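You operate a simulated robot arm through the tools that you are given. There is no shell and no other tool. Be economical: measure what you need, move in short steps, check, and stop when the job is done.

The job below is to be done with a simulated robot arm. You get a single attempt, and the scene is never put back.

## Task
Restart the network: router off, modem off, wait till dark, modem on, wait for LINK, router on.
Fine: the network switch stays on.

Only the result counts: the job must be done as asked and must still hold three seconds after the hand-in. Knocking over, shifting, dropping, spilling or breaking anything else fails it.

## Robot
A 7-joint arm with a two-finger parallel gripper, fixed in place. Base frame: the origin is at the foot of the arm, x ahead of it, y to its left, z up. Units: mm, rad, N and s.
Its first joint turns from -2.897 to 2.897 rad. Payload 3.91 kg.
The TCP is the grasp point between the finger pads, 30 mm short of the fingertips. In the tool frame z runs along the fingers and y along their closing line. Largest opening 110 mm; finger width 20, thickness 10; the body of the gripper, 48 by 112 mm, starts 55 mm behind the TCP.
Orientation is that of the tool frame in the base frame, as a unit quaternion [w, x, y, z]. With the fingers straight down and closing along the base's y, the tool's x points along the base's -x, its y along +y and its z along -z.

## Interface
- The arm moves only by the tool apply_moves. Its arguments are lists of equal length, an entry for each row: "travel": the shift along the tool's x, y, z in mm, a list of three; "delta_rot": the turn, a rotation vector about the tool's x, y, z in rad, a list of three; "gripper": the opening, from 0 (shut) to 1 (fully open). In form: {"travel": [[tx, ty, tz], ...], "delta_rot": [[ax, ay, az], ...], "gripper": [gripper, ...]}. A call has 1 to 10 rows; each row shifts and turns the commanded pose from where the row before left it, along the tool's axes as they then stand. A row lasts 0.2 s, in which the tool goes at most 50 mm and 0.15 rad; a call with a longer step from one row to the next is refused whole, and so is a gripper value outside its range. A pose out of reach is approached as far as the arm can. The call stops where the force on the tool passes 60 N (or 10 N more than at its start, if that is more) or the arm is blocked; 0.2 s more then pass. The fingers move at their own pace (about 153 mm/s each) and stop on an object; they squeeze with about 44 N. The grip force told is the motor's: it shows also when the fingers shut on nothing. Time passes only in rows, and 0.2 s behind the last, so rows that do not move let the fingers close. The reply holds the time, the measured pose of the TCP, the force on the tool along the base axes, the opening and the grip force, in the units named above and with some noise, and new pictures: "show" is both (left out), scene, wrist or none.
- Cameras (640 x 400 px; columns grow to the right, rows downward): "scene" is fixed at [220.6, 649.2, 1666.6]; the picture's right is [-0.68, -0.73, 0.00], its down [-0.43, 0.40, -0.81] and it looks along [0.59, -0.55, -0.58] (base axes); focal length 327 px, centre (320, 200). "wrist" rides on the gripper at [-36, 0, -57] in the tool frame; the picture's right is [0.00, -1.00, 0.00], its down [0.97, 0.00, -0.24] and it looks along [0.24, 0.00, 0.97] (tool axes); focal length 218 px, centre (320, 200). There is no depth. A picture from a camera that has moved, and an enlarged one, comes with that camera's place and axes in the base frame and with its lens.
- move_column(by): slides the trunk up (or, below 0, down) by that many mm; the arm rides with it, the base frame stays. It gives what a move gives, with no picture.
- zoom(camera, box): a new picture of the part [left, top, right, bottom] of that camera's present view, enlarged. No time passes.
- hand_in(): hands the job in; it is judged then, once.

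Work in short steps. Places have to be worked out from the pictures, the camera data and where the tool is seen: move nearer, look again, correct. Check each grasp and each placing, and mend what went wrong. You have 120 turns and 150 pictures in all, those below and enlarged ones among them. Open the gripper and draw the arm clear of the work before you hand the job in, unless the task says otherwise; then end with one line.

The tools are called after "Call:" as a command line: name --argument value ..., lists and objects as JSON in quotes. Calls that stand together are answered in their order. apply_moves: Moves the arm, as the interface text tells. Its arguments: {"type":"object","properties":{"travel":{"type":"array","items":{"type":"array","items":{"type":"number"}}},"delta_rot":{"type":"array","items":{"type":"array","items":{"type":"number"}}},"gripper":{"type":"array","items":{"type":"number"}},"show":{"type":"string","enum":["both","scene","wrist","none"]}},"required":["travel","delta_rot","gripper"]} The other tools are called the same way: move_column (by) slides the trunk up or down; zoom (camera, box) takes an enlarged picture of a part of a camera's view; hand_in () hands the job in.

At the start:

```text
t: 0.0
tcp_pos: [472.3, 196.7, 1209.5]
tool_rot: [-0.001, -0.001, 1.0, 0.0]
force: [0.5, -0.5, 0.5]
grip_width: 109.6
grasp_force: 0.0
trunk travel left (down, up): [-575.0, 35.0]
```

scene: 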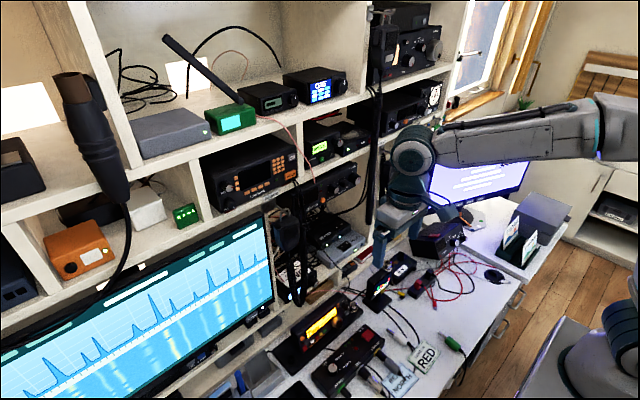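
wrist: 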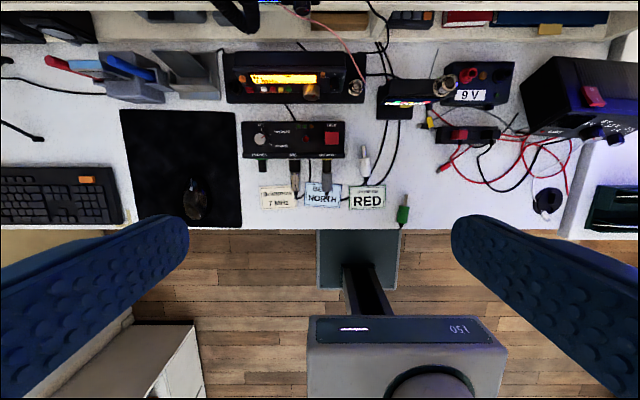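

The scene is a radio-shack desk; I need to find the modem, router and switch. I zoom into both cameras.

Call:
zoom --camera "scene" --box '[260, 180, 560, 400]'

Call:
zoom --camera "wrist" --box '[220, 0, 420, 220]'

Call:
zoom --camera "wrist" --box '[360, 0, 640, 230]'

Call:
zoom --camera "scene" --box '[0, 60, 220, 290]'

Call:
zoom --camera "scene" --box '[180, 40, 460, 240]'

```text
1.82 times, centred on (410, 290) of scene
camera zoom: at [220.6, 649.2, 1666.6], right [-0.68, -0.73, 0.0], down [-0.43, 0.4, -0.81], along [0.59, -0.55, -0.58], focal length 595 px, centre (156, 36)
```

zoom: 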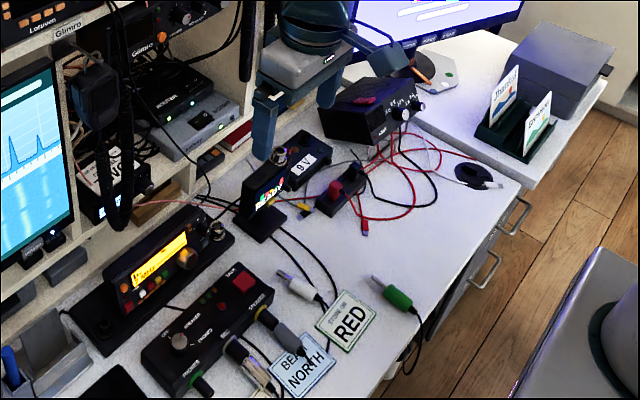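

```text
1.82 times, centred on (320, 110) of wrist
camera zoom: at [509.5, 196.1, 1266.5], right [0.0, -1.0, 0.0], down [-0.97, 0.0, 0.24], along [-0.24, 0.0, -0.97], focal length 397 px, centre (320, 364)
```

zoom: 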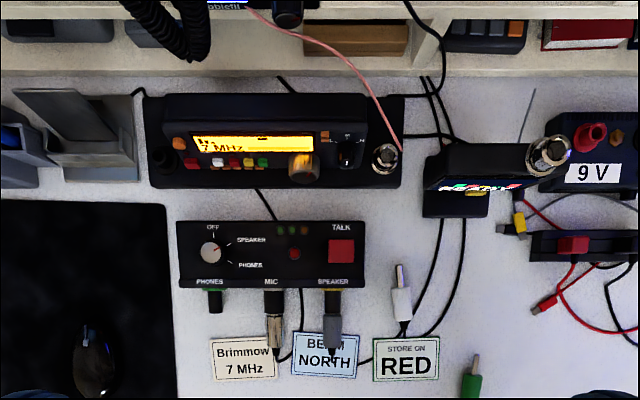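

```text
1.74 times, centred on (500, 115) of wrist
camera zoom: at [509.5, 196.1, 1266.5], right [0.0, -1.0, 0.0], down [-0.97, 0.0, 0.24], along [-0.24, 0.0, -0.97], focal length 380 px, centre (7, 348)
```

zoom: 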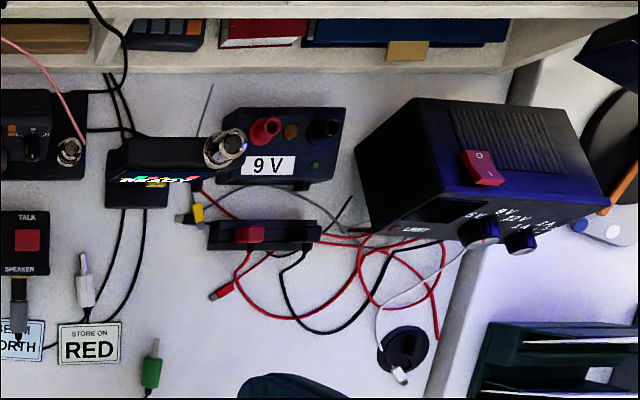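

```text
1.74 times, centred on (110, 175) of scene
camera zoom: at [220.6, 649.2, 1666.6], right [-0.68, -0.73, 0.0], down [-0.43, 0.4, -0.81], along [0.59, -0.55, -0.58], focal length 569 px, centre (685, 244)
```

zoom: 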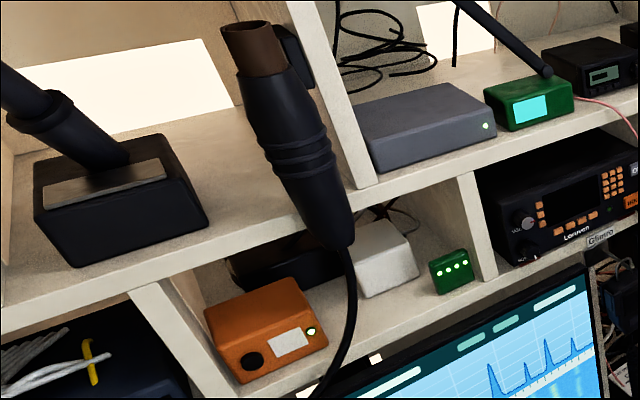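

```text
2.00 times, centred on (320, 140) of scene
camera zoom: at [220.6, 649.2, 1666.6], right [-0.68, -0.73, 0.0], down [-0.43, 0.4, -0.81], along [0.59, -0.55, -0.58], focal length 655 px, centre (320, 320)
```

zoom: 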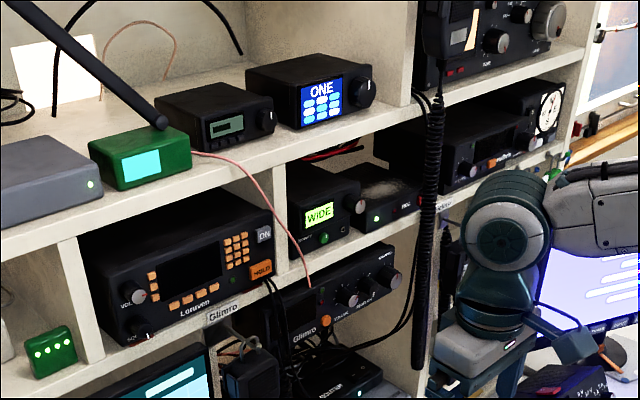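

Stacked boxes in the lower shelf, around (330,240) of the scene, may be the router and modem. I zoom closer.

Call:
zoom --camera "scene" --box '[260, 190, 390, 300]'

Call:
zoom --camera "scene" --box '[290, 110, 420, 200]'

Call:
zoom --camera "scene" --box '[40, 180, 220, 290]'

```text
3.64 times, centred on (325, 245) of scene
camera zoom: at [220.6, 649.2, 1666.6], right [-0.68, -0.73, 0.0], down [-0.43, 0.4, -0.81], along [0.59, -0.55, -0.58], focal length 1191 px, centre (302, 36)
```

zoom: 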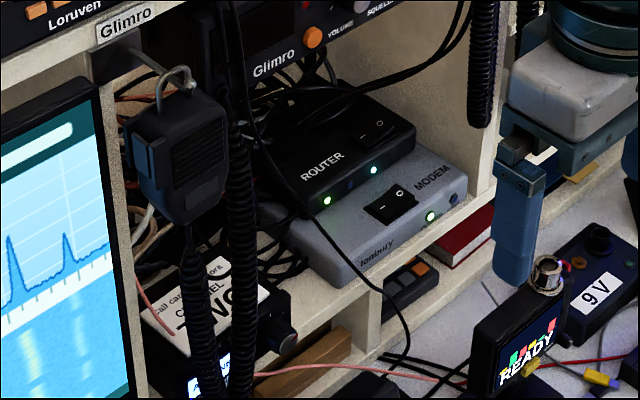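

```text
4.44 times, centred on (355, 155) of scene
camera zoom: at [220.6, 649.2, 1666.6], right [-0.68, -0.73, 0.0], down [-0.43, 0.4, -0.81], along [0.59, -0.55, -0.58], focal length 1455 px, centre (164, 400)
```

zoom: 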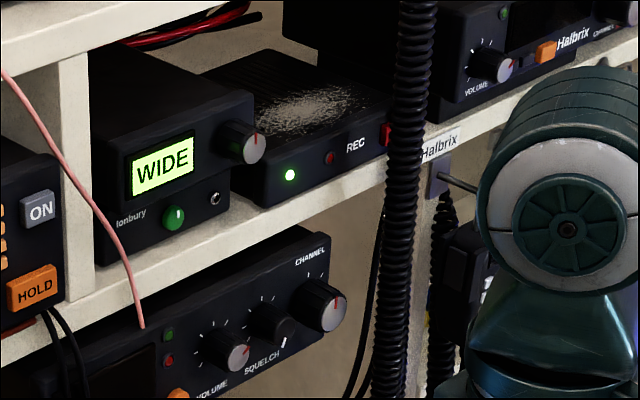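

```text
3.56 times, centred on (130, 235) of scene
camera zoom: at [220.6, 649.2, 1666.6], right [-0.68, -0.73, 0.0], down [-0.43, 0.4, -0.81], along [0.59, -0.55, -0.58], focal length 1164 px, centre (996, 76)
```

zoom: 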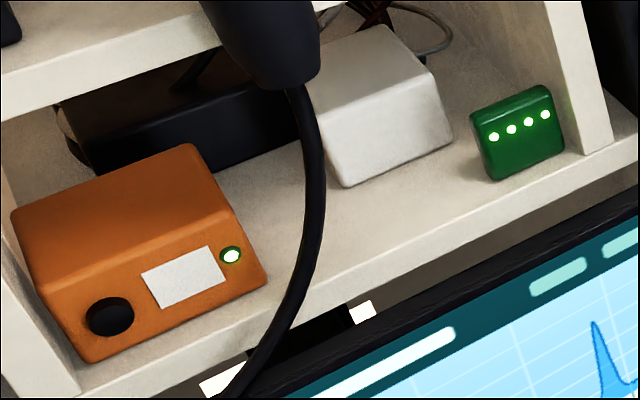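

The router (black, top) and modem (grey, below) sit on the lower shelf, each with a rocker. I tilt the tool toward the shelf to see it with the wrist camera.

Call:
apply_moves --travel '[[0, 0, 0], [0, 0, 0], [0, 0, 0], [0, 0, 0], [0, 0, 0], [0, 0, 0]]' --delta_rot '[[0, -0.15, 0], [0, -0.15, 0], [0, -0.15, 0], [0, -0.15, 0], [0, -0.15, 0], [0, -0.15, 0]]' --gripper '[0, 0, 0, 0, 0, 0]'

```text
t: 1.4
tcp_pos: [474.2, 196.5, 1209.0]
tool_rot: [0.434, 0.0, 0.901, 0.0]
force: [0.2, 0.3, 0.0]
grip_width: 0.1
grasp_force: 37.8
trunk travel left (down, up): [-575.0, 35.0]
camera wrist: at [451.2, 196.3, 1271.9], right [0.0, -1.0, 0.0], down [-0.79, 0.0, -0.61], along [0.61, 0.0, -0.79], focal length 218 px, centre (320, 200)
```

scene: 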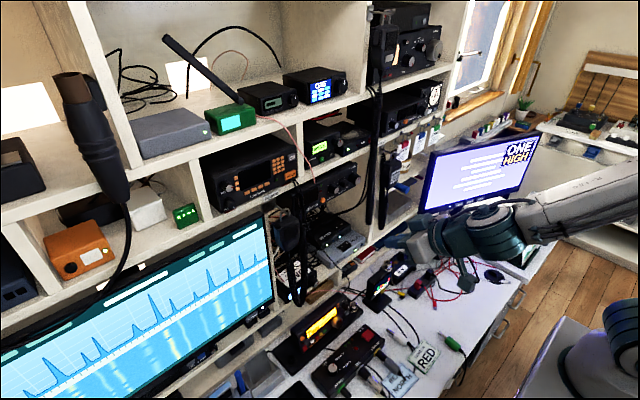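
wrist: 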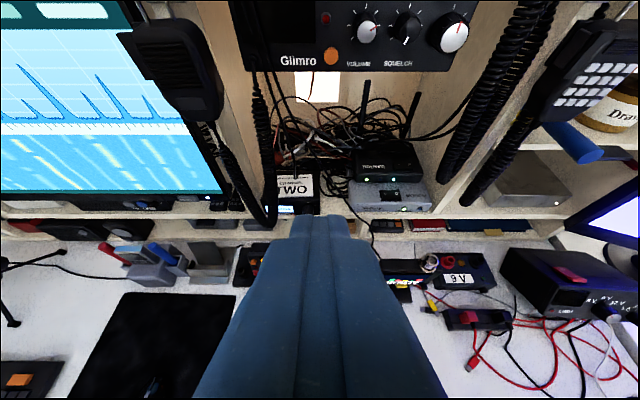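

The modem and router are visible just right of the fingers. I zoom to locate and triangulate their rockers.

Call:
zoom --camera "wrist" --box '[330, 120, 460, 240]'

Call:
zoom --camera "scene" --box '[300, 205, 380, 265]'

```text
3.33 times, centred on (395, 180) of wrist
camera zoom: at [451.2, 196.3, 1271.9], right [0.0, -1.0, 0.0], down [-0.79, 0.0, -0.61], along [0.61, 0.0, -0.79], focal length 728 px, centre (70, 267)
```

zoom: 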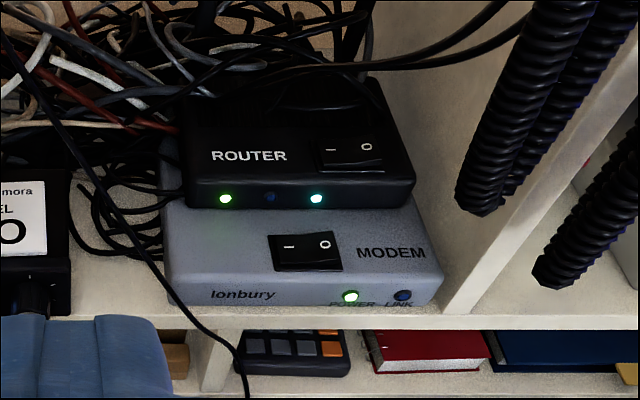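

```text
6.67 times, centred on (340, 235) of scene
camera zoom: at [220.6, 649.2, 1666.6], right [-0.68, -0.73, 0.0], down [-0.43, 0.4, -0.81], along [0.59, -0.55, -0.58], focal length 2183 px, centre (187, -33)
```

zoom: 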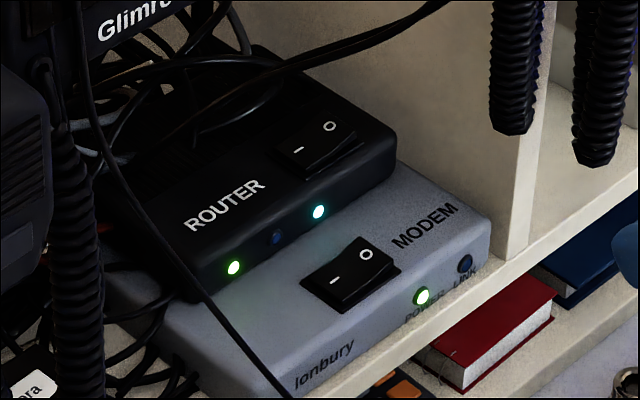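

Triangulation: modem rocker about (752, 38, 900), router rocker about (813, 7, 930), both with O at the right (−y). A coiled cord hangs at about (704, −14, z>995) and a thin cable near (700, 190), so I approach yawed from the left between them.

Call:
apply_moves --travel '[[0, 0, 0], [0, 0, 0], [0, 0, 0], [0, 0, 0], [0, 0, 0], [-5.6, 20.8, 36.6], [-5.6, 20.8, 36.6], [-5.6, 20.8, 36.6], [-5.6, 20.8, 36.6]]' --delta_rot '[[0.117, 0, 0.093], [0.117, 0, 0.093], [0.117, 0, 0.093], [0.117, 0, 0.093], [0.117, 0, 0.093], [0, 0, 0], [0, 0, 0], [0, 0, 0], [0, 0, 0]]' --gripper '[0, 0, 0, 0, 0, 0, 0, 0, 0]'

```text
t: 3.4
tcp_pos: [626.0, 170.2, 1136.5]
tool_rot: [0.405, 0.329, 0.838, -0.159]
force: [0.6, 0.3, -0.2]
grip_width: 0.1
grasp_force: 38.0
trunk travel left (down, up): [-575.0, 35.0]
camera wrist: at [609.8, 183.4, 1199.4], right [-0.68, -0.73, 0.0], down [-0.58, 0.54, -0.61], along [0.45, -0.42, -0.79], focal length 218 px, centre (320, 200)
```

scene: 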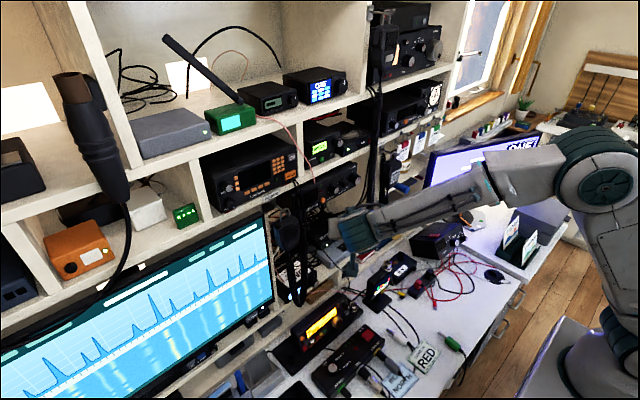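
wrist: 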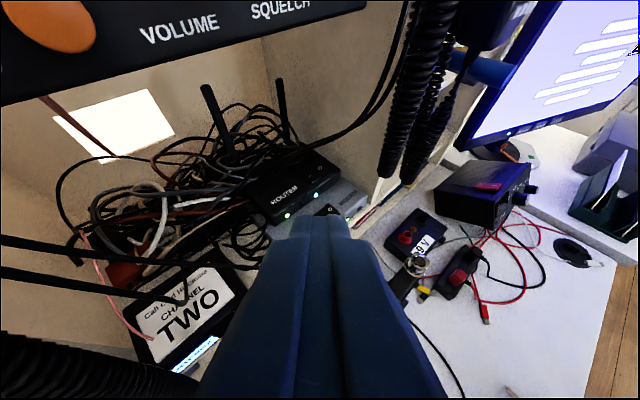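

The radio above and cables look clear of the path. I zoom in on the devices for refined positions.

Call:
zoom --camera "wrist" --box '[230, 120, 410, 240]'

Call:
zoom --camera "scene" --box '[270, 180, 400, 290]'

```text
3.33 times, centred on (320, 180) of wrist
camera zoom: at [609.8, 183.4, 1199.4], right [-0.68, -0.73, 0.0], down [-0.58, 0.54, -0.61], along [0.45, -0.42, -0.79], focal length 728 px, centre (320, 267)
```

zoom: 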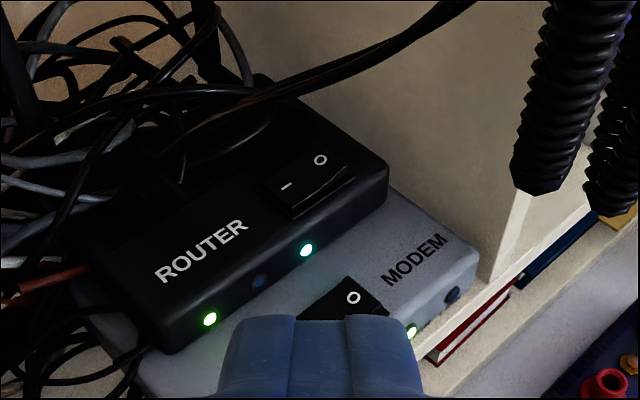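

```text
3.64 times, centred on (335, 235) of scene
camera zoom: at [220.6, 649.2, 1666.6], right [-0.68, -0.73, 0.0], down [-0.43, 0.4, -0.81], along [0.59, -0.55, -0.58], focal length 1191 px, centre (266, 73)
```

zoom: 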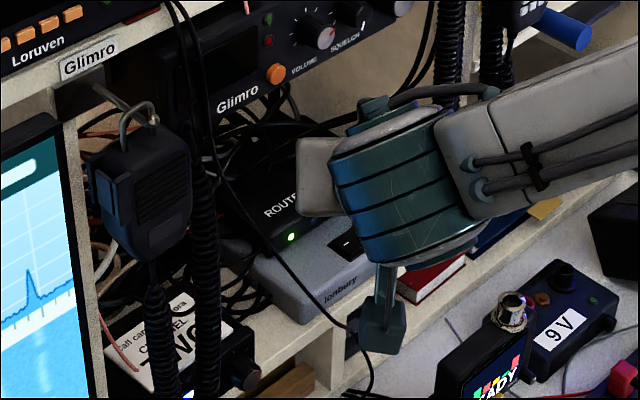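

Refined: router O mark ≈ (806, 3, 941), modem O mark ≈ (749, 31, 908). I flatten the tool slightly to stay under the draped cable at ≈(785, 15, 1023) and come to a standoff.

Call:
apply_moves --travel '[[0, 0, 0], [3.8, -1.2, 42.4], [3.8, -1.2, 42.4], [3.8, -1.2, 42.4], [0, 0, 0]]' --delta_rot '[[0, -0.12, 0], [0, 0, 0], [0, 0, 0], [0, 0, 0], [0, 0, 0]]' --gripper '[0, 0, 0, 0, 0]'

Call:
zoom --camera "wrist" --box '[200, 60, 440, 240]'

Call:
zoom --camera "scene" --box '[270, 180, 400, 290]'

```text
t: 4.6
tcp_pos: [699.3, 92.7, 1063.1]
tool_rot: [0.454, 0.319, 0.812, -0.178]
force: [-0.7, 0.2, 0.3]
grip_width: 0.0
grasp_force: 37.6
trunk travel left (down, up): [-575.0, 35.0]
camera wrist: at [679.0, 111.5, 1123.3], right [-0.68, -0.73, 0.0], down [-0.52, 0.48, -0.7], along [0.52, -0.48, -0.71], focal length 218 px, centre (320, 200)
```

scene: 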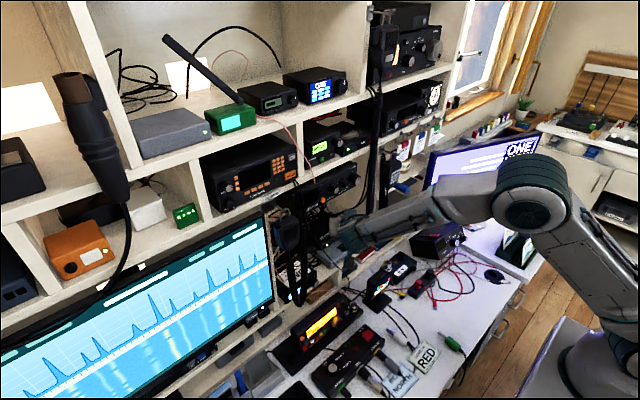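
wrist: 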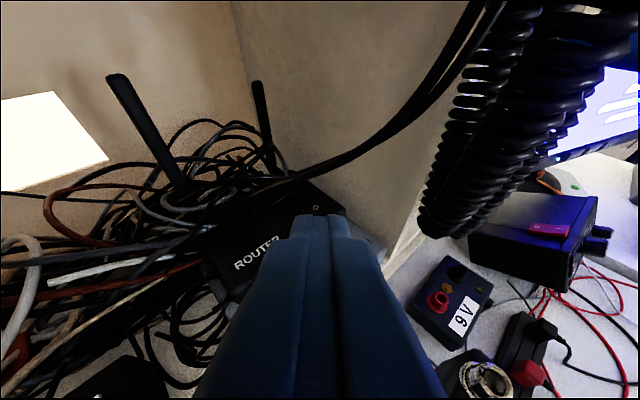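

```text
2.22 times, centred on (320, 150) of wrist
camera zoom: at [679.0, 111.5, 1123.3], right [-0.68, -0.73, 0.0], down [-0.52, 0.48, -0.7], along [0.52, -0.48, -0.71], focal length 485 px, centre (320, 311)
```

zoom: 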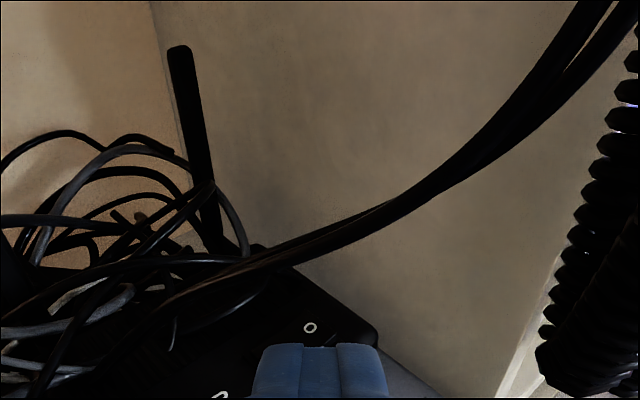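

```text
3.64 times, centred on (335, 235) of scene
camera zoom: at [220.6, 649.2, 1666.6], right [-0.68, -0.73, 0.0], down [-0.43, 0.4, -0.81], along [0.59, -0.55, -0.58], focal length 1191 px, centre (266, 73)
```

zoom: 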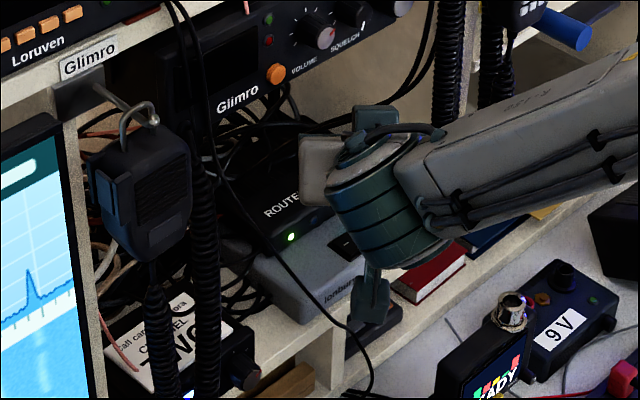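

The O mark reconfirms at about (807, 0, 941). I advance along the tool axis to hover just above the router's O end.

Call:
apply_moves --travel '[[1.5, 0.56, 29.6], [1.5, 0.56, 29.6], [1.5, 0.56, 29.6], [1.5, 0.56, 29.6], [1.5, 0.56, 29.6], [0, 0, 0]]' --delta_rot '[[0, 0, 0], [0, 0, 0], [0, 0, 0], [0, 0, 0], [0, 0, 0], [0, 0, 0]]' --gripper '[0, 0, 0, 0, 0, 0]'

Call:
zoom --camera "wrist" --box '[240, 120, 400, 240]'

Call:
zoom --camera "scene" --box '[270, 180, 400, 290]'

```text
t: 6.0
tcp_pos: [789.6, 18.0, 975.4]
tool_rot: [0.455, 0.318, 0.813, -0.177]
force: [-0.2, -0.1, 0.0]
grip_width: 0.2
grasp_force: 37.8
trunk travel left (down, up): [-575.0, 35.0]
camera wrist: at [768.3, 36.5, 1035.5], right [-0.68, -0.73, 0.0], down [-0.52, 0.48, -0.7], along [0.51, -0.48, -0.71], focal length 218 px, centre (320, 200)
```

scene: 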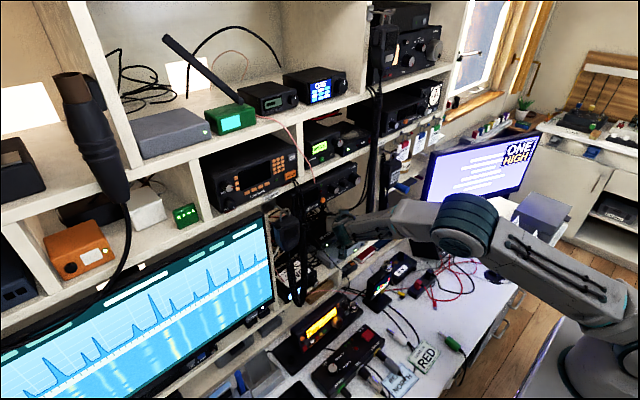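
wrist: 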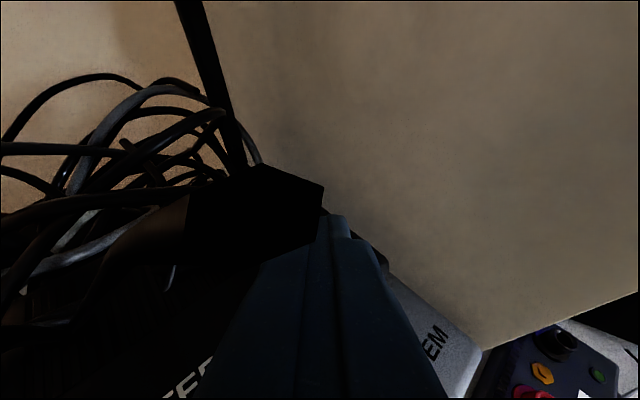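

```text
3.33 times, centred on (320, 180) of wrist
camera zoom: at [768.3, 36.5, 1035.5], right [-0.68, -0.73, 0.0], down [-0.52, 0.48, -0.7], along [0.51, -0.48, -0.71], focal length 728 px, centre (320, 267)
```

zoom: 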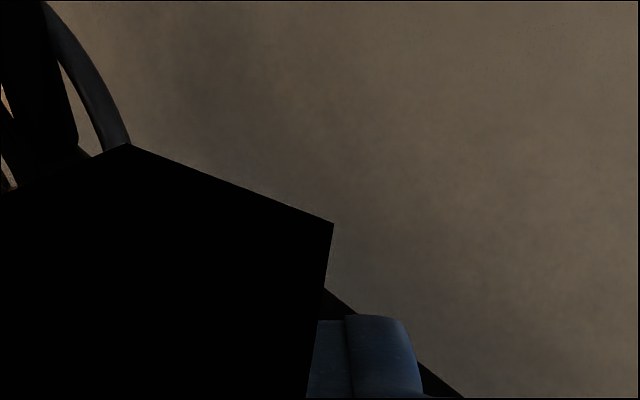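

```text
3.64 times, centred on (335, 235) of scene
camera zoom: at [220.6, 649.2, 1666.6], right [-0.68, -0.73, 0.0], down [-0.43, 0.4, -0.81], along [0.59, -0.55, -0.58], focal length 1191 px, centre (266, 73)
```

zoom: 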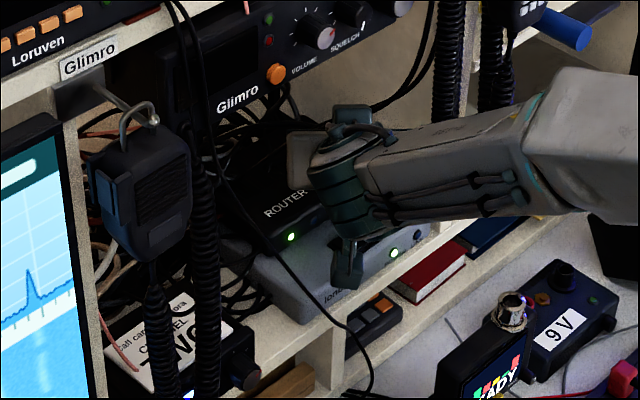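

Hovering with the lower tip corner about (804, 4, 951), no force. I shift 8 mm right and press down in small steps.

Call:
apply_moves --travel '[[-2.85, -5.9, 4.6], [3.4, 0, 2.1], [3.4, 0, 2.1], [3.4, 0, 2.1], [3.4, 0, 2.1]]' --delta_rot '[[0, 0, 0], [0, 0, 0], [0, 0, 0], [0, 0, 0], [0, 0, 0]]' --gripper '[0, 0, 0, 0, 0]' --show "none"

Call:
zoom --camera "scene" --box '[300, 190, 390, 265]'

```text
t: 7.2
tcp_pos: [786.8, 9.5, 963.8]
tool_rot: [0.457, 0.318, 0.811, -0.177]
force: [2.8, -0.3, 17.9]
grip_width: 0.0
grasp_force: 37.7
trunk travel left (down, up): [-575.0, 35.0]
```

```text
5.33 times, centred on (345, 228) of scene
camera zoom: at [220.6, 649.2, 1666.6], right [-0.68, -0.73, 0.0], down [-0.43, 0.4, -0.81], along [0.59, -0.55, -0.58], focal length 1746 px, centre (187, 53)
```

zoom: 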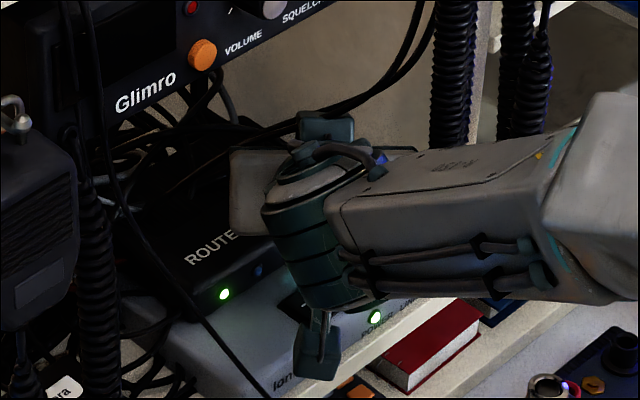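

Contact at about 18 N with the router LED still green; I press further in small steps.

Call:
apply_moves --travel '[[1.7, 0, 1.05], [1.7, 0, 1.05], [1.7, 0, 1.05]]' --delta_rot '[[0, 0, 0], [0, 0, 0], [0, 0, 0]]' --gripper '[0, 0, 0]' --show "none"

Call:
zoom --camera "scene" --box '[300, 190, 390, 265]'

```text
t: 8.0
tcp_pos: [787.1, 8.4, 965.0]
tool_rot: [0.459, 0.32, 0.809, -0.177]
force: [5.6, 2.1, 48.1]
grip_width: 0.0
grasp_force: 37.5
trunk travel left (down, up): [-575.0, 35.0]
```

```text
5.33 times, centred on (345, 228) of scene
camera zoom: at [220.6, 649.2, 1666.6], right [-0.68, -0.73, 0.0], down [-0.43, 0.4, -0.81], along [0.59, -0.55, -0.58], focal length 1746 px, centre (187, 53)
```

zoom: 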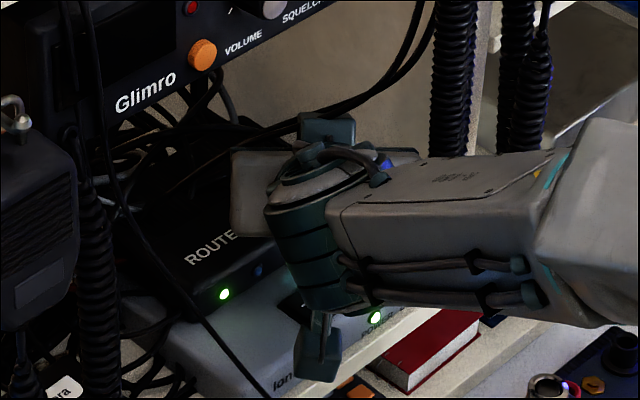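

48 N with no give, and the router LED is still lit, so I'm probably on the bezel rather than the rocker end. I lift and look.

Call:
apply_moves --travel '[[-3.4, 0, -2.1], [-3.4, 0, -2.1], [-1, 0, -20], [0, 0, -30], [0, 0, -30], [0, 0, -30]]' --delta_rot '[[0, 0, 0], [0, 0, 0], [0, 0, 0], [0, 0, 0], [0, 0, 0], [0, 0, 0]]' --gripper '[0, 0, 0, 0, 0, 0]' --show "none"

Call:
zoom --camera "wrist" --box '[240, 130, 400, 240]'

Call:
zoom --camera "scene" --box '[300, 190, 390, 265]'

```text
t: 9.4
tcp_pos: [718.4, 72.4, 1020.1]
tool_rot: [0.454, 0.318, 0.813, -0.178]
force: [-0.3, -0.4, 0.5]
grip_width: 0.1
grasp_force: 37.8
trunk travel left (down, up): [-575.0, 35.0]
```

```text
3.64 times, centred on (320, 185) of wrist
camera zoom: at [697.0, 92.2, 1079.8], right [-0.68, -0.73, 0.0], down [-0.52, 0.48, -0.7], along [0.51, -0.48, -0.71], focal length 794 px, centre (320, 254)
```

zoom: 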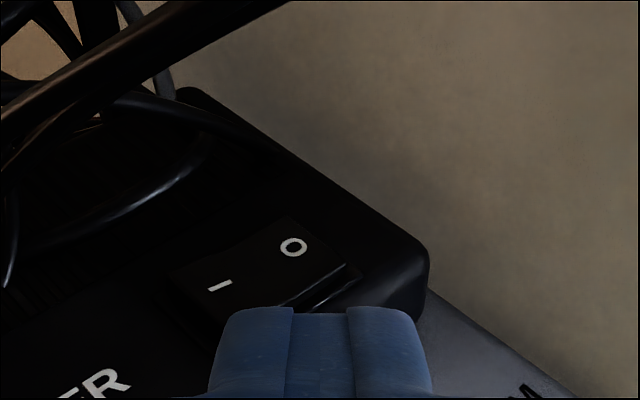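

```text
5.33 times, centred on (345, 228) of scene
camera zoom: at [220.6, 649.2, 1666.6], right [-0.68, -0.73, 0.0], down [-0.43, 0.4, -0.81], along [0.59, -0.55, -0.58], focal length 1746 px, centre (187, 53)
```

zoom: 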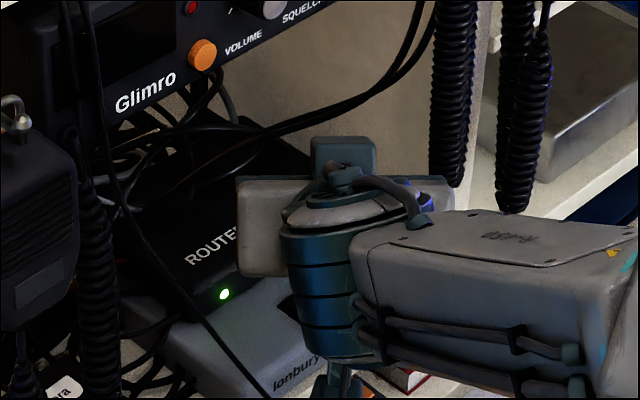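

The rocker's O end edge is at y≈−4.5, x 789–813, so I pressed half on its edge. I zoom hard to judge which way the rockers are tilted.

Call:
zoom --camera "wrist" --box '[275, 180, 345, 224]'

Call:
apply_moves --travel '[[0, 0, -40], [0, 0, -40], [0, 0, -40]]' --delta_rot '[[0, 0, 0], [0, 0, 0], [0, 0, 0]]' --gripper '[0, 0, 0]' --show "none"

Call:
zoom --camera "wrist" --box '[260, 150, 380, 225]'

Call:
zoom --camera "scene" --box '[310, 205, 370, 250]'

```text
9.09 times, centred on (310, 202) of wrist
camera zoom: at [697.0, 92.2, 1079.8], right [-0.68, -0.73, 0.0], down [-0.52, 0.48, -0.7], along [0.51, -0.48, -0.71], focal length 1984 px, centre (411, 182)
```

zoom: 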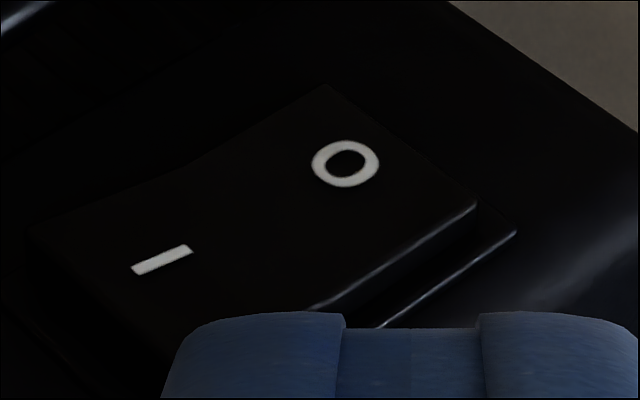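

```text
t: 10.2
tcp_pos: [645.3, 144.8, 1083.0]
tool_rot: [0.454, 0.318, 0.813, -0.177]
force: [0.1, 0.5, 0.3]
grip_width: 0.0
grasp_force: 37.4
trunk travel left (down, up): [-575.0, 35.0]
```

```text
5.33 times, centred on (320, 188) of wrist
camera zoom: at [624.0, 163.6, 1142.6], right [-0.68, -0.73, 0.0], down [-0.52, 0.48, -0.7], along [0.52, -0.48, -0.71], focal length 1164 px, centre (320, 267)
```

zoom: 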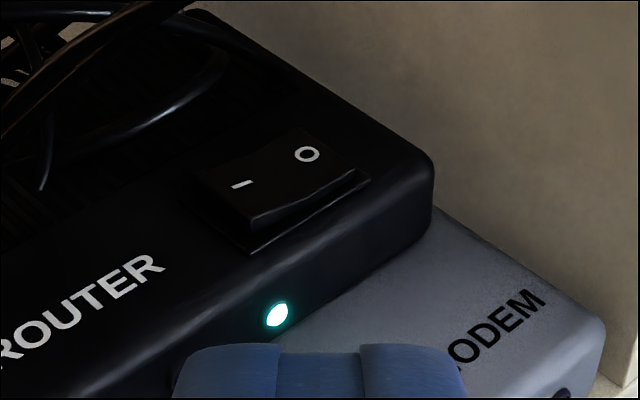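

```text
8.89 times, centred on (340, 228) of scene
camera zoom: at [220.6, 649.2, 1666.6], right [-0.68, -0.73, 0.0], down [-0.43, 0.4, -0.81], along [0.59, -0.55, -0.58], focal length 2910 px, centre (142, -44)
```

zoom: 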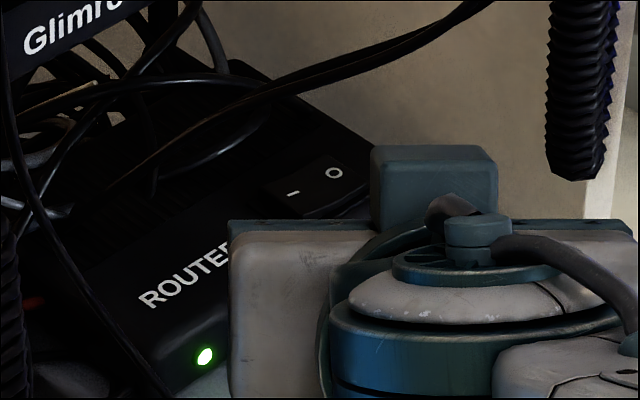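

Comparing with the first pictures, the router's O end is now about 4 mm lower, so the rocker did toggle. The LEDs may fade slowly; I wait a second and look again.

Call:
apply_moves --travel '[[0, 0, 0], [0, 0, 0], [0, 0, 0], [0, 0, 0], [0, 0, 0]]' --delta_rot '[[0, 0, 0], [0, 0, 0], [0, 0, 0], [0, 0, 0], [0, 0, 0]]' --gripper '[0, 0, 0, 0, 0]' --show "none"

Call:
zoom --camera "wrist" --box '[230, 140, 400, 240]'

```text
t: 11.4
tcp_pos: [646.1, 143.1, 1082.1]
tool_rot: [0.454, 0.318, 0.813, -0.177]
force: [0.2, 1.1, 0.6]
grip_width: 0.0
grasp_force: 37.2
trunk travel left (down, up): [-575.0, 35.0]
```

```text
3.76 times, centred on (315, 190) of wrist
camera zoom: at [624.8, 162.9, 1142.0], right [-0.68, -0.73, 0.0], down [-0.52, 0.48, -0.7], along [0.51, -0.48, -0.71], focal length 822 px, centre (339, 238)
```

zoom: 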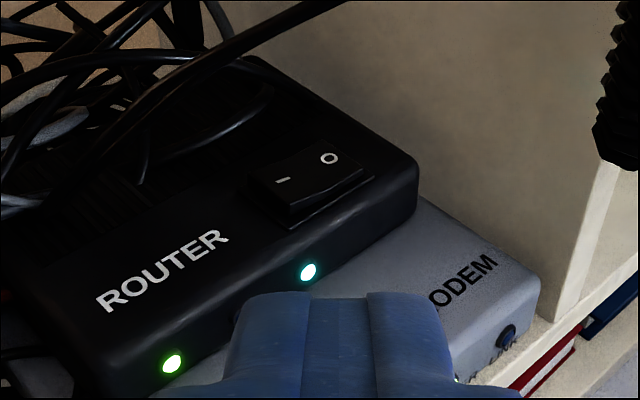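

The rocker has clearly tilted toward O, yet both LEDs are lit. I wait two more seconds before deciding on a firmer press.

Call:
apply_moves --travel '[[0, 0, 0], [0, 0, 0], [0, 0, 0], [0, 0, 0], [0, 0, 0], [0, 0, 0], [0, 0, 0], [0, 0, 0], [0, 0, 0], [0, 0, 0]]' --delta_rot '[[0, 0, 0], [0, 0, 0], [0, 0, 0], [0, 0, 0], [0, 0, 0], [0, 0, 0], [0, 0, 0], [0, 0, 0], [0, 0, 0], [0, 0, 0]]' --gripper '[0, 0, 0, 0, 0, 0, 0, 0, 0, 0]' --show "none"

Call:
zoom --camera "wrist" --box '[230, 140, 400, 240]'

```text
t: 13.6
tcp_pos: [646.1, 144.3, 1082.0]
tool_rot: [0.453, 0.319, 0.813, -0.178]
force: [0.7, 0.3, 0.1]
grip_width: 0.2
grasp_force: 37.8
trunk travel left (down, up): [-575.0, 35.0]
```

```text
3.76 times, centred on (315, 190) of wrist
camera zoom: at [624.8, 162.9, 1142.0], right [-0.68, -0.73, 0.0], down [-0.52, 0.48, -0.7], along [0.51, -0.48, -0.71], focal length 822 px, centre (339, 238)
```

zoom: 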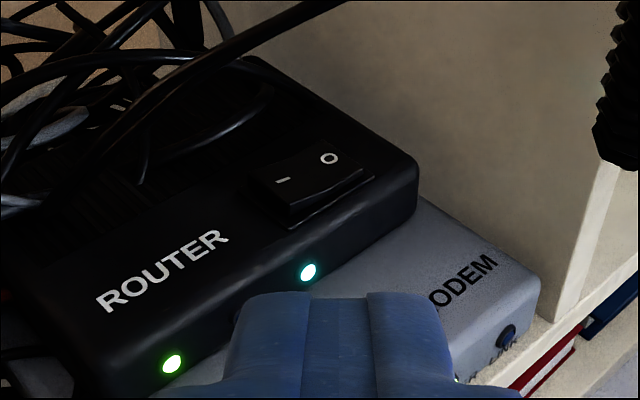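

Ray computation gives I end 939.7→943.5 and O end 942.9→940.7: the router switch is fully in O. The LEDs may hold on charge, so I wait a few more seconds.

Call:
apply_moves --travel '[[0, 0, 0], [0, 0, 0], [0, 0, 0], [0, 0, 0], [0, 0, 0], [0, 0, 0], [0, 0, 0], [0, 0, 0], [0, 0, 0], [0, 0, 0]]' --delta_rot '[[0, 0, 0], [0, 0, 0], [0, 0, 0], [0, 0, 0], [0, 0, 0], [0, 0, 0], [0, 0, 0], [0, 0, 0], [0, 0, 0], [0, 0, 0]]' --gripper '[0, 0, 0, 0, 0, 0, 0, 0, 0, 0]' --show "none"

Call:
apply_moves --travel '[[0, 0, -5], [0, 0, -5], [0, 0, -5], [0, 0, -5], [0, 0, -5], [0, 0, 0], [0, 0, 0], [0, 0, 0], [0, 0, 0], [0, 0, 0]]' --delta_rot '[[0, 0, 0], [0, 0, 0], [0, 0, 0], [0, 0, 0], [0, 0, 0], [0, 0, 0], [0, 0, 0], [0, 0, 0], [0, 0, 0], [0, 0, 0]]' --gripper '[0, 0, 0, 0, 0, 0, 0, 0, 0, 0]' --show "none"

Call:
zoom --camera "wrist" --box '[210, 140, 400, 240]'

```text
t: 15.8
tcp_pos: [646.6, 143.4, 1082.9]
tool_rot: [0.454, 0.318, 0.813, -0.178]
force: [0.2, -0.6, -0.6]
grip_width: 0.0
grasp_force: 37.4
trunk travel left (down, up): [-575.0, 35.0]
```

```text
t: 18.0
tcp_pos: [630.2, 156.6, 1095.8]
tool_rot: [0.454, 0.319, 0.812, -0.179]
force: [0.4, 0.5, 0.3]
grip_width: 0.0
grasp_force: 38.2
trunk travel left (down, up): [-575.0, 35.0]
```

```text
3.37 times, centred on (305, 190) of wrist
camera zoom: at [609.3, 175.8, 1157.7], right [-0.68, -0.73, 0.0], down [-0.52, 0.48, -0.7], along [0.51, -0.48, -0.71], focal length 735 px, centre (370, 234)
```

zoom: 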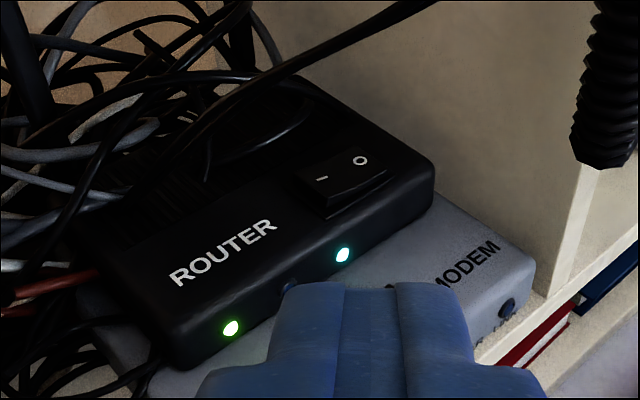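

Still lit at 18 s; draining may take longer or need the modem off too, and the router rocker is in O. I move to a standoff for the modem with less yaw, keeping clear of the thin cable.

Call:
apply_moves --travel '[[0, 0, 0], [0, 0, 0], [0, 0, 0], [15.5, -19.8, 23.5], [15.5, -19.8, 23.5], [15.5, -19.8, 23.5], [15.5, -19.8, 23.5], [0, 0, 0]]' --delta_rot '[[-0.1135, 0, -0.0697], [-0.1135, 0, -0.0697], [-0.1135, 0, -0.0697], [-0.0, 0, 0], [0, 0, 0], [0, 0, 0], [0, 0, 0], [0, 0, 0]]' --gripper '[0, 0, 0, 0, 0, 0, 0, 0]'

Call:
zoom --camera "wrist" --box '[210, 100, 430, 240]'

Call:
zoom --camera "scene" --box '[270, 180, 400, 290]'

```text
t: 19.8
tcp_pos: [648.7, 66.9, 992.9]
tool_rot: [0.481, 0.15, 0.86, -0.084]
force: [0.1, -0.4, 0.2]
grip_width: 0.2
grasp_force: 37.7
trunk travel left (down, up): [-575.0, 35.0]
camera wrist: at [621.2, 76.3, 1053.2], right [-0.34, -0.94, 0.0], down [-0.67, 0.24, -0.7], along [0.66, -0.24, -0.71], focal length 218 px, centre (320, 200)
```

scene: 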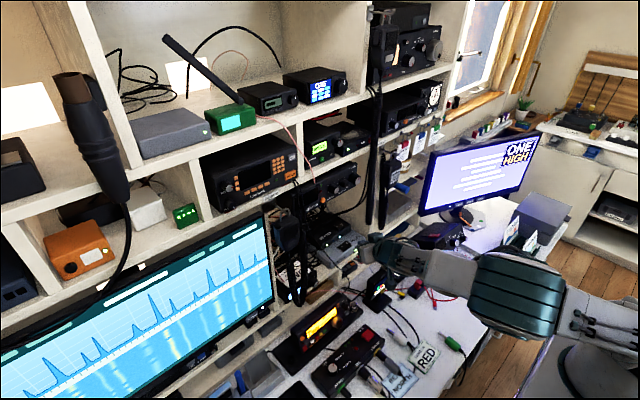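
wrist: 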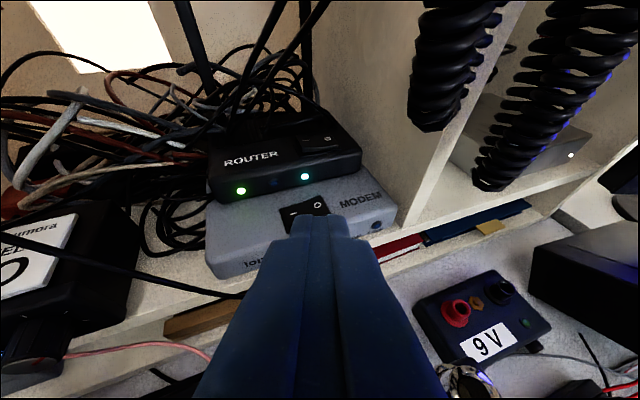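

```text
2.86 times, centred on (320, 170) of wrist
camera zoom: at [621.2, 76.3, 1053.2], right [-0.34, -0.94, 0.0], down [-0.67, 0.24, -0.7], along [0.66, -0.24, -0.71], focal length 624 px, centre (320, 286)
```

zoom: 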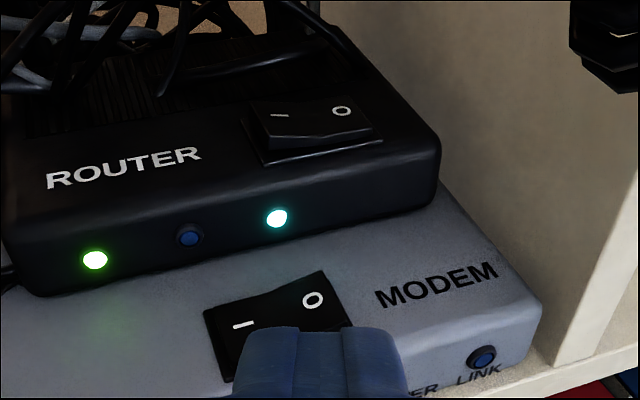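

```text
3.64 times, centred on (335, 235) of scene
camera zoom: at [220.6, 649.2, 1666.6], right [-0.68, -0.73, 0.0], down [-0.43, 0.4, -0.81], along [0.59, -0.55, -0.58], focal length 1191 px, centre (266, 73)
```

zoom: 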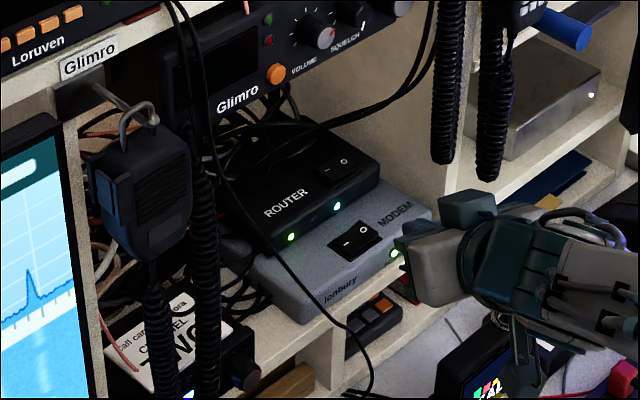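

Now clearly visible: the router's I end is up (off), the modem's O end is up (on). Modem O mark ≈ (749, 32, 908); I advance and press its O end down.

Call:
apply_moves --travel '[[-0.4, -0.4, 25], [-0.4, -0.4, 25], [-0.4, -0.4, 25], [-0.4, -0.4, 25], [0, 0, 0], [3.4, 0, 2.1], [3.4, 0, 2.1], [3.4, 0, 2.1]]' --delta_rot '[[0, 0, 0], [0, 0, 0], [0, 0, 0], [0, 0, 0], [0, 0, 0], [0, 0, 0], [0, 0, 0], [0, 0, 0]]' --gripper '[0, 0, 0, 0, 0, 0, 0, 0]' --show "none"

Call:
zoom --camera "scene" --box '[290, 190, 390, 270]'

```text
t: 21.6
tcp_pos: [727.0, 34.1, 933.8]
tool_rot: [0.483, 0.151, 0.859, -0.084]
force: [-1.6, -0.8, 8.3]
grip_width: 0.2
grasp_force: 37.7
trunk travel left (down, up): [-575.0, 35.0]
```

```text
5.00 times, centred on (340, 230) of scene
camera zoom: at [220.6, 649.2, 1666.6], right [-0.68, -0.73, 0.0], down [-0.43, 0.4, -0.81], along [0.59, -0.55, -0.58], focal length 1637 px, centre (220, 50)
```

zoom: 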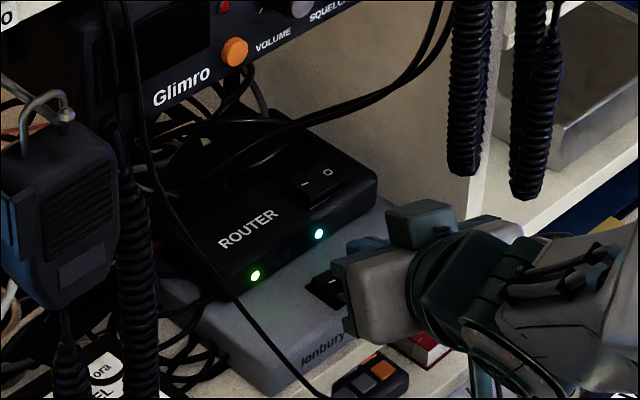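

Contact is just starting (8 N). I press on in 2–3 mm steps until it bottoms.

Call:
apply_moves --travel '[[2.2, 0, 1.35], [2.2, 0, 1.35], [2.2, 0, 1.35], [1.7, 0, 1.0]]' --delta_rot '[[0, 0, 0], [0, 0, 0], [0, 0, 0], [0, 0, 0]]' --gripper '[0, 0, 0, 0]' --show "none"

```text
t: 22.6
tcp_pos: [726.7, 32.9, 932.0]
tool_rot: [0.49, 0.151, 0.855, -0.083]
force: [-3.5, 2.9, 52.8]
grip_width: 0.0
grasp_force: 37.4
trunk travel left (down, up): [-575.0, 35.0]
```

Bottomed at 53 N. I lift and back off to view the state.

Call:
apply_moves --travel '[[-4.3, 0, -2.6], [-4.3, 0, -2.6], [-4.3, 0, -2.6], [0, 0, -30], [0, 0, -40], [0, 0, -40], [0, 0, 0]]' --delta_rot '[[0, 0, 0], [0, 0, 0], [0, 0, 0], [0, 0, 0], [0, 0, 0], [0, 0, 0], [0, 0, 0]]' --gripper '[0, 0, 0, 0, 0, 0, 0]' --show "none"

Call:
zoom --camera "wrist" --box '[210, 100, 430, 240]'

Call:
zoom --camera "scene" --box '[290, 190, 390, 270]'

```text
t: 24.2
tcp_pos: [636.8, 65.1, 994.4]
tool_rot: [0.48, 0.152, 0.86, -0.086]
force: [0.2, -0.7, 0.3]
grip_width: 0.1
grasp_force: 38.1
trunk travel left (down, up): [-575.0, 35.0]
```

```text
2.86 times, centred on (320, 170) of wrist
camera zoom: at [610.1, 75.2, 1053.9], right [-0.34, -0.94, 0.0], down [-0.67, 0.24, -0.7], along [0.66, -0.24, -0.71], focal length 624 px, centre (320, 286)
```

zoom: 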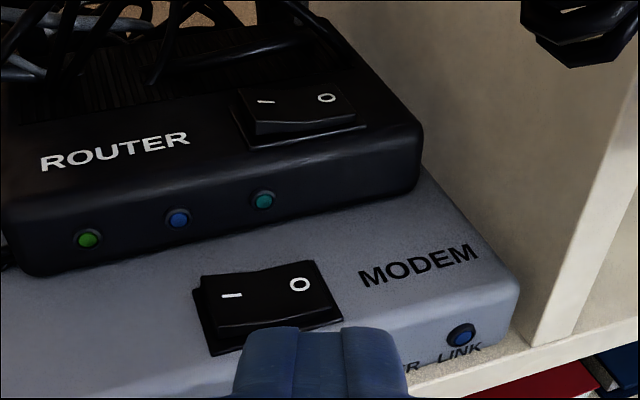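

```text
5.00 times, centred on (340, 230) of scene
camera zoom: at [220.6, 649.2, 1666.6], right [-0.68, -0.73, 0.0], down [-0.43, 0.4, -0.81], along [0.59, -0.55, -0.58], focal length 1637 px, centre (220, 50)
```

zoom: 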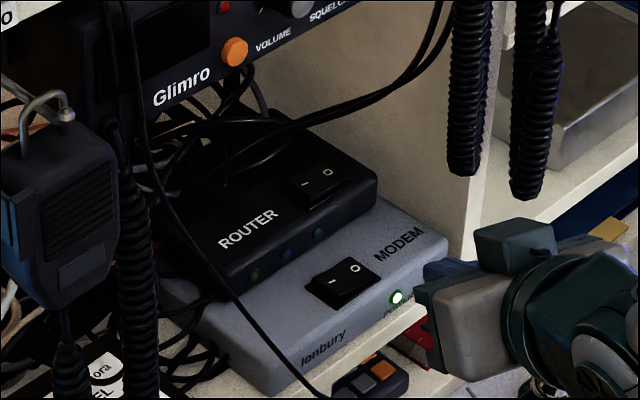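

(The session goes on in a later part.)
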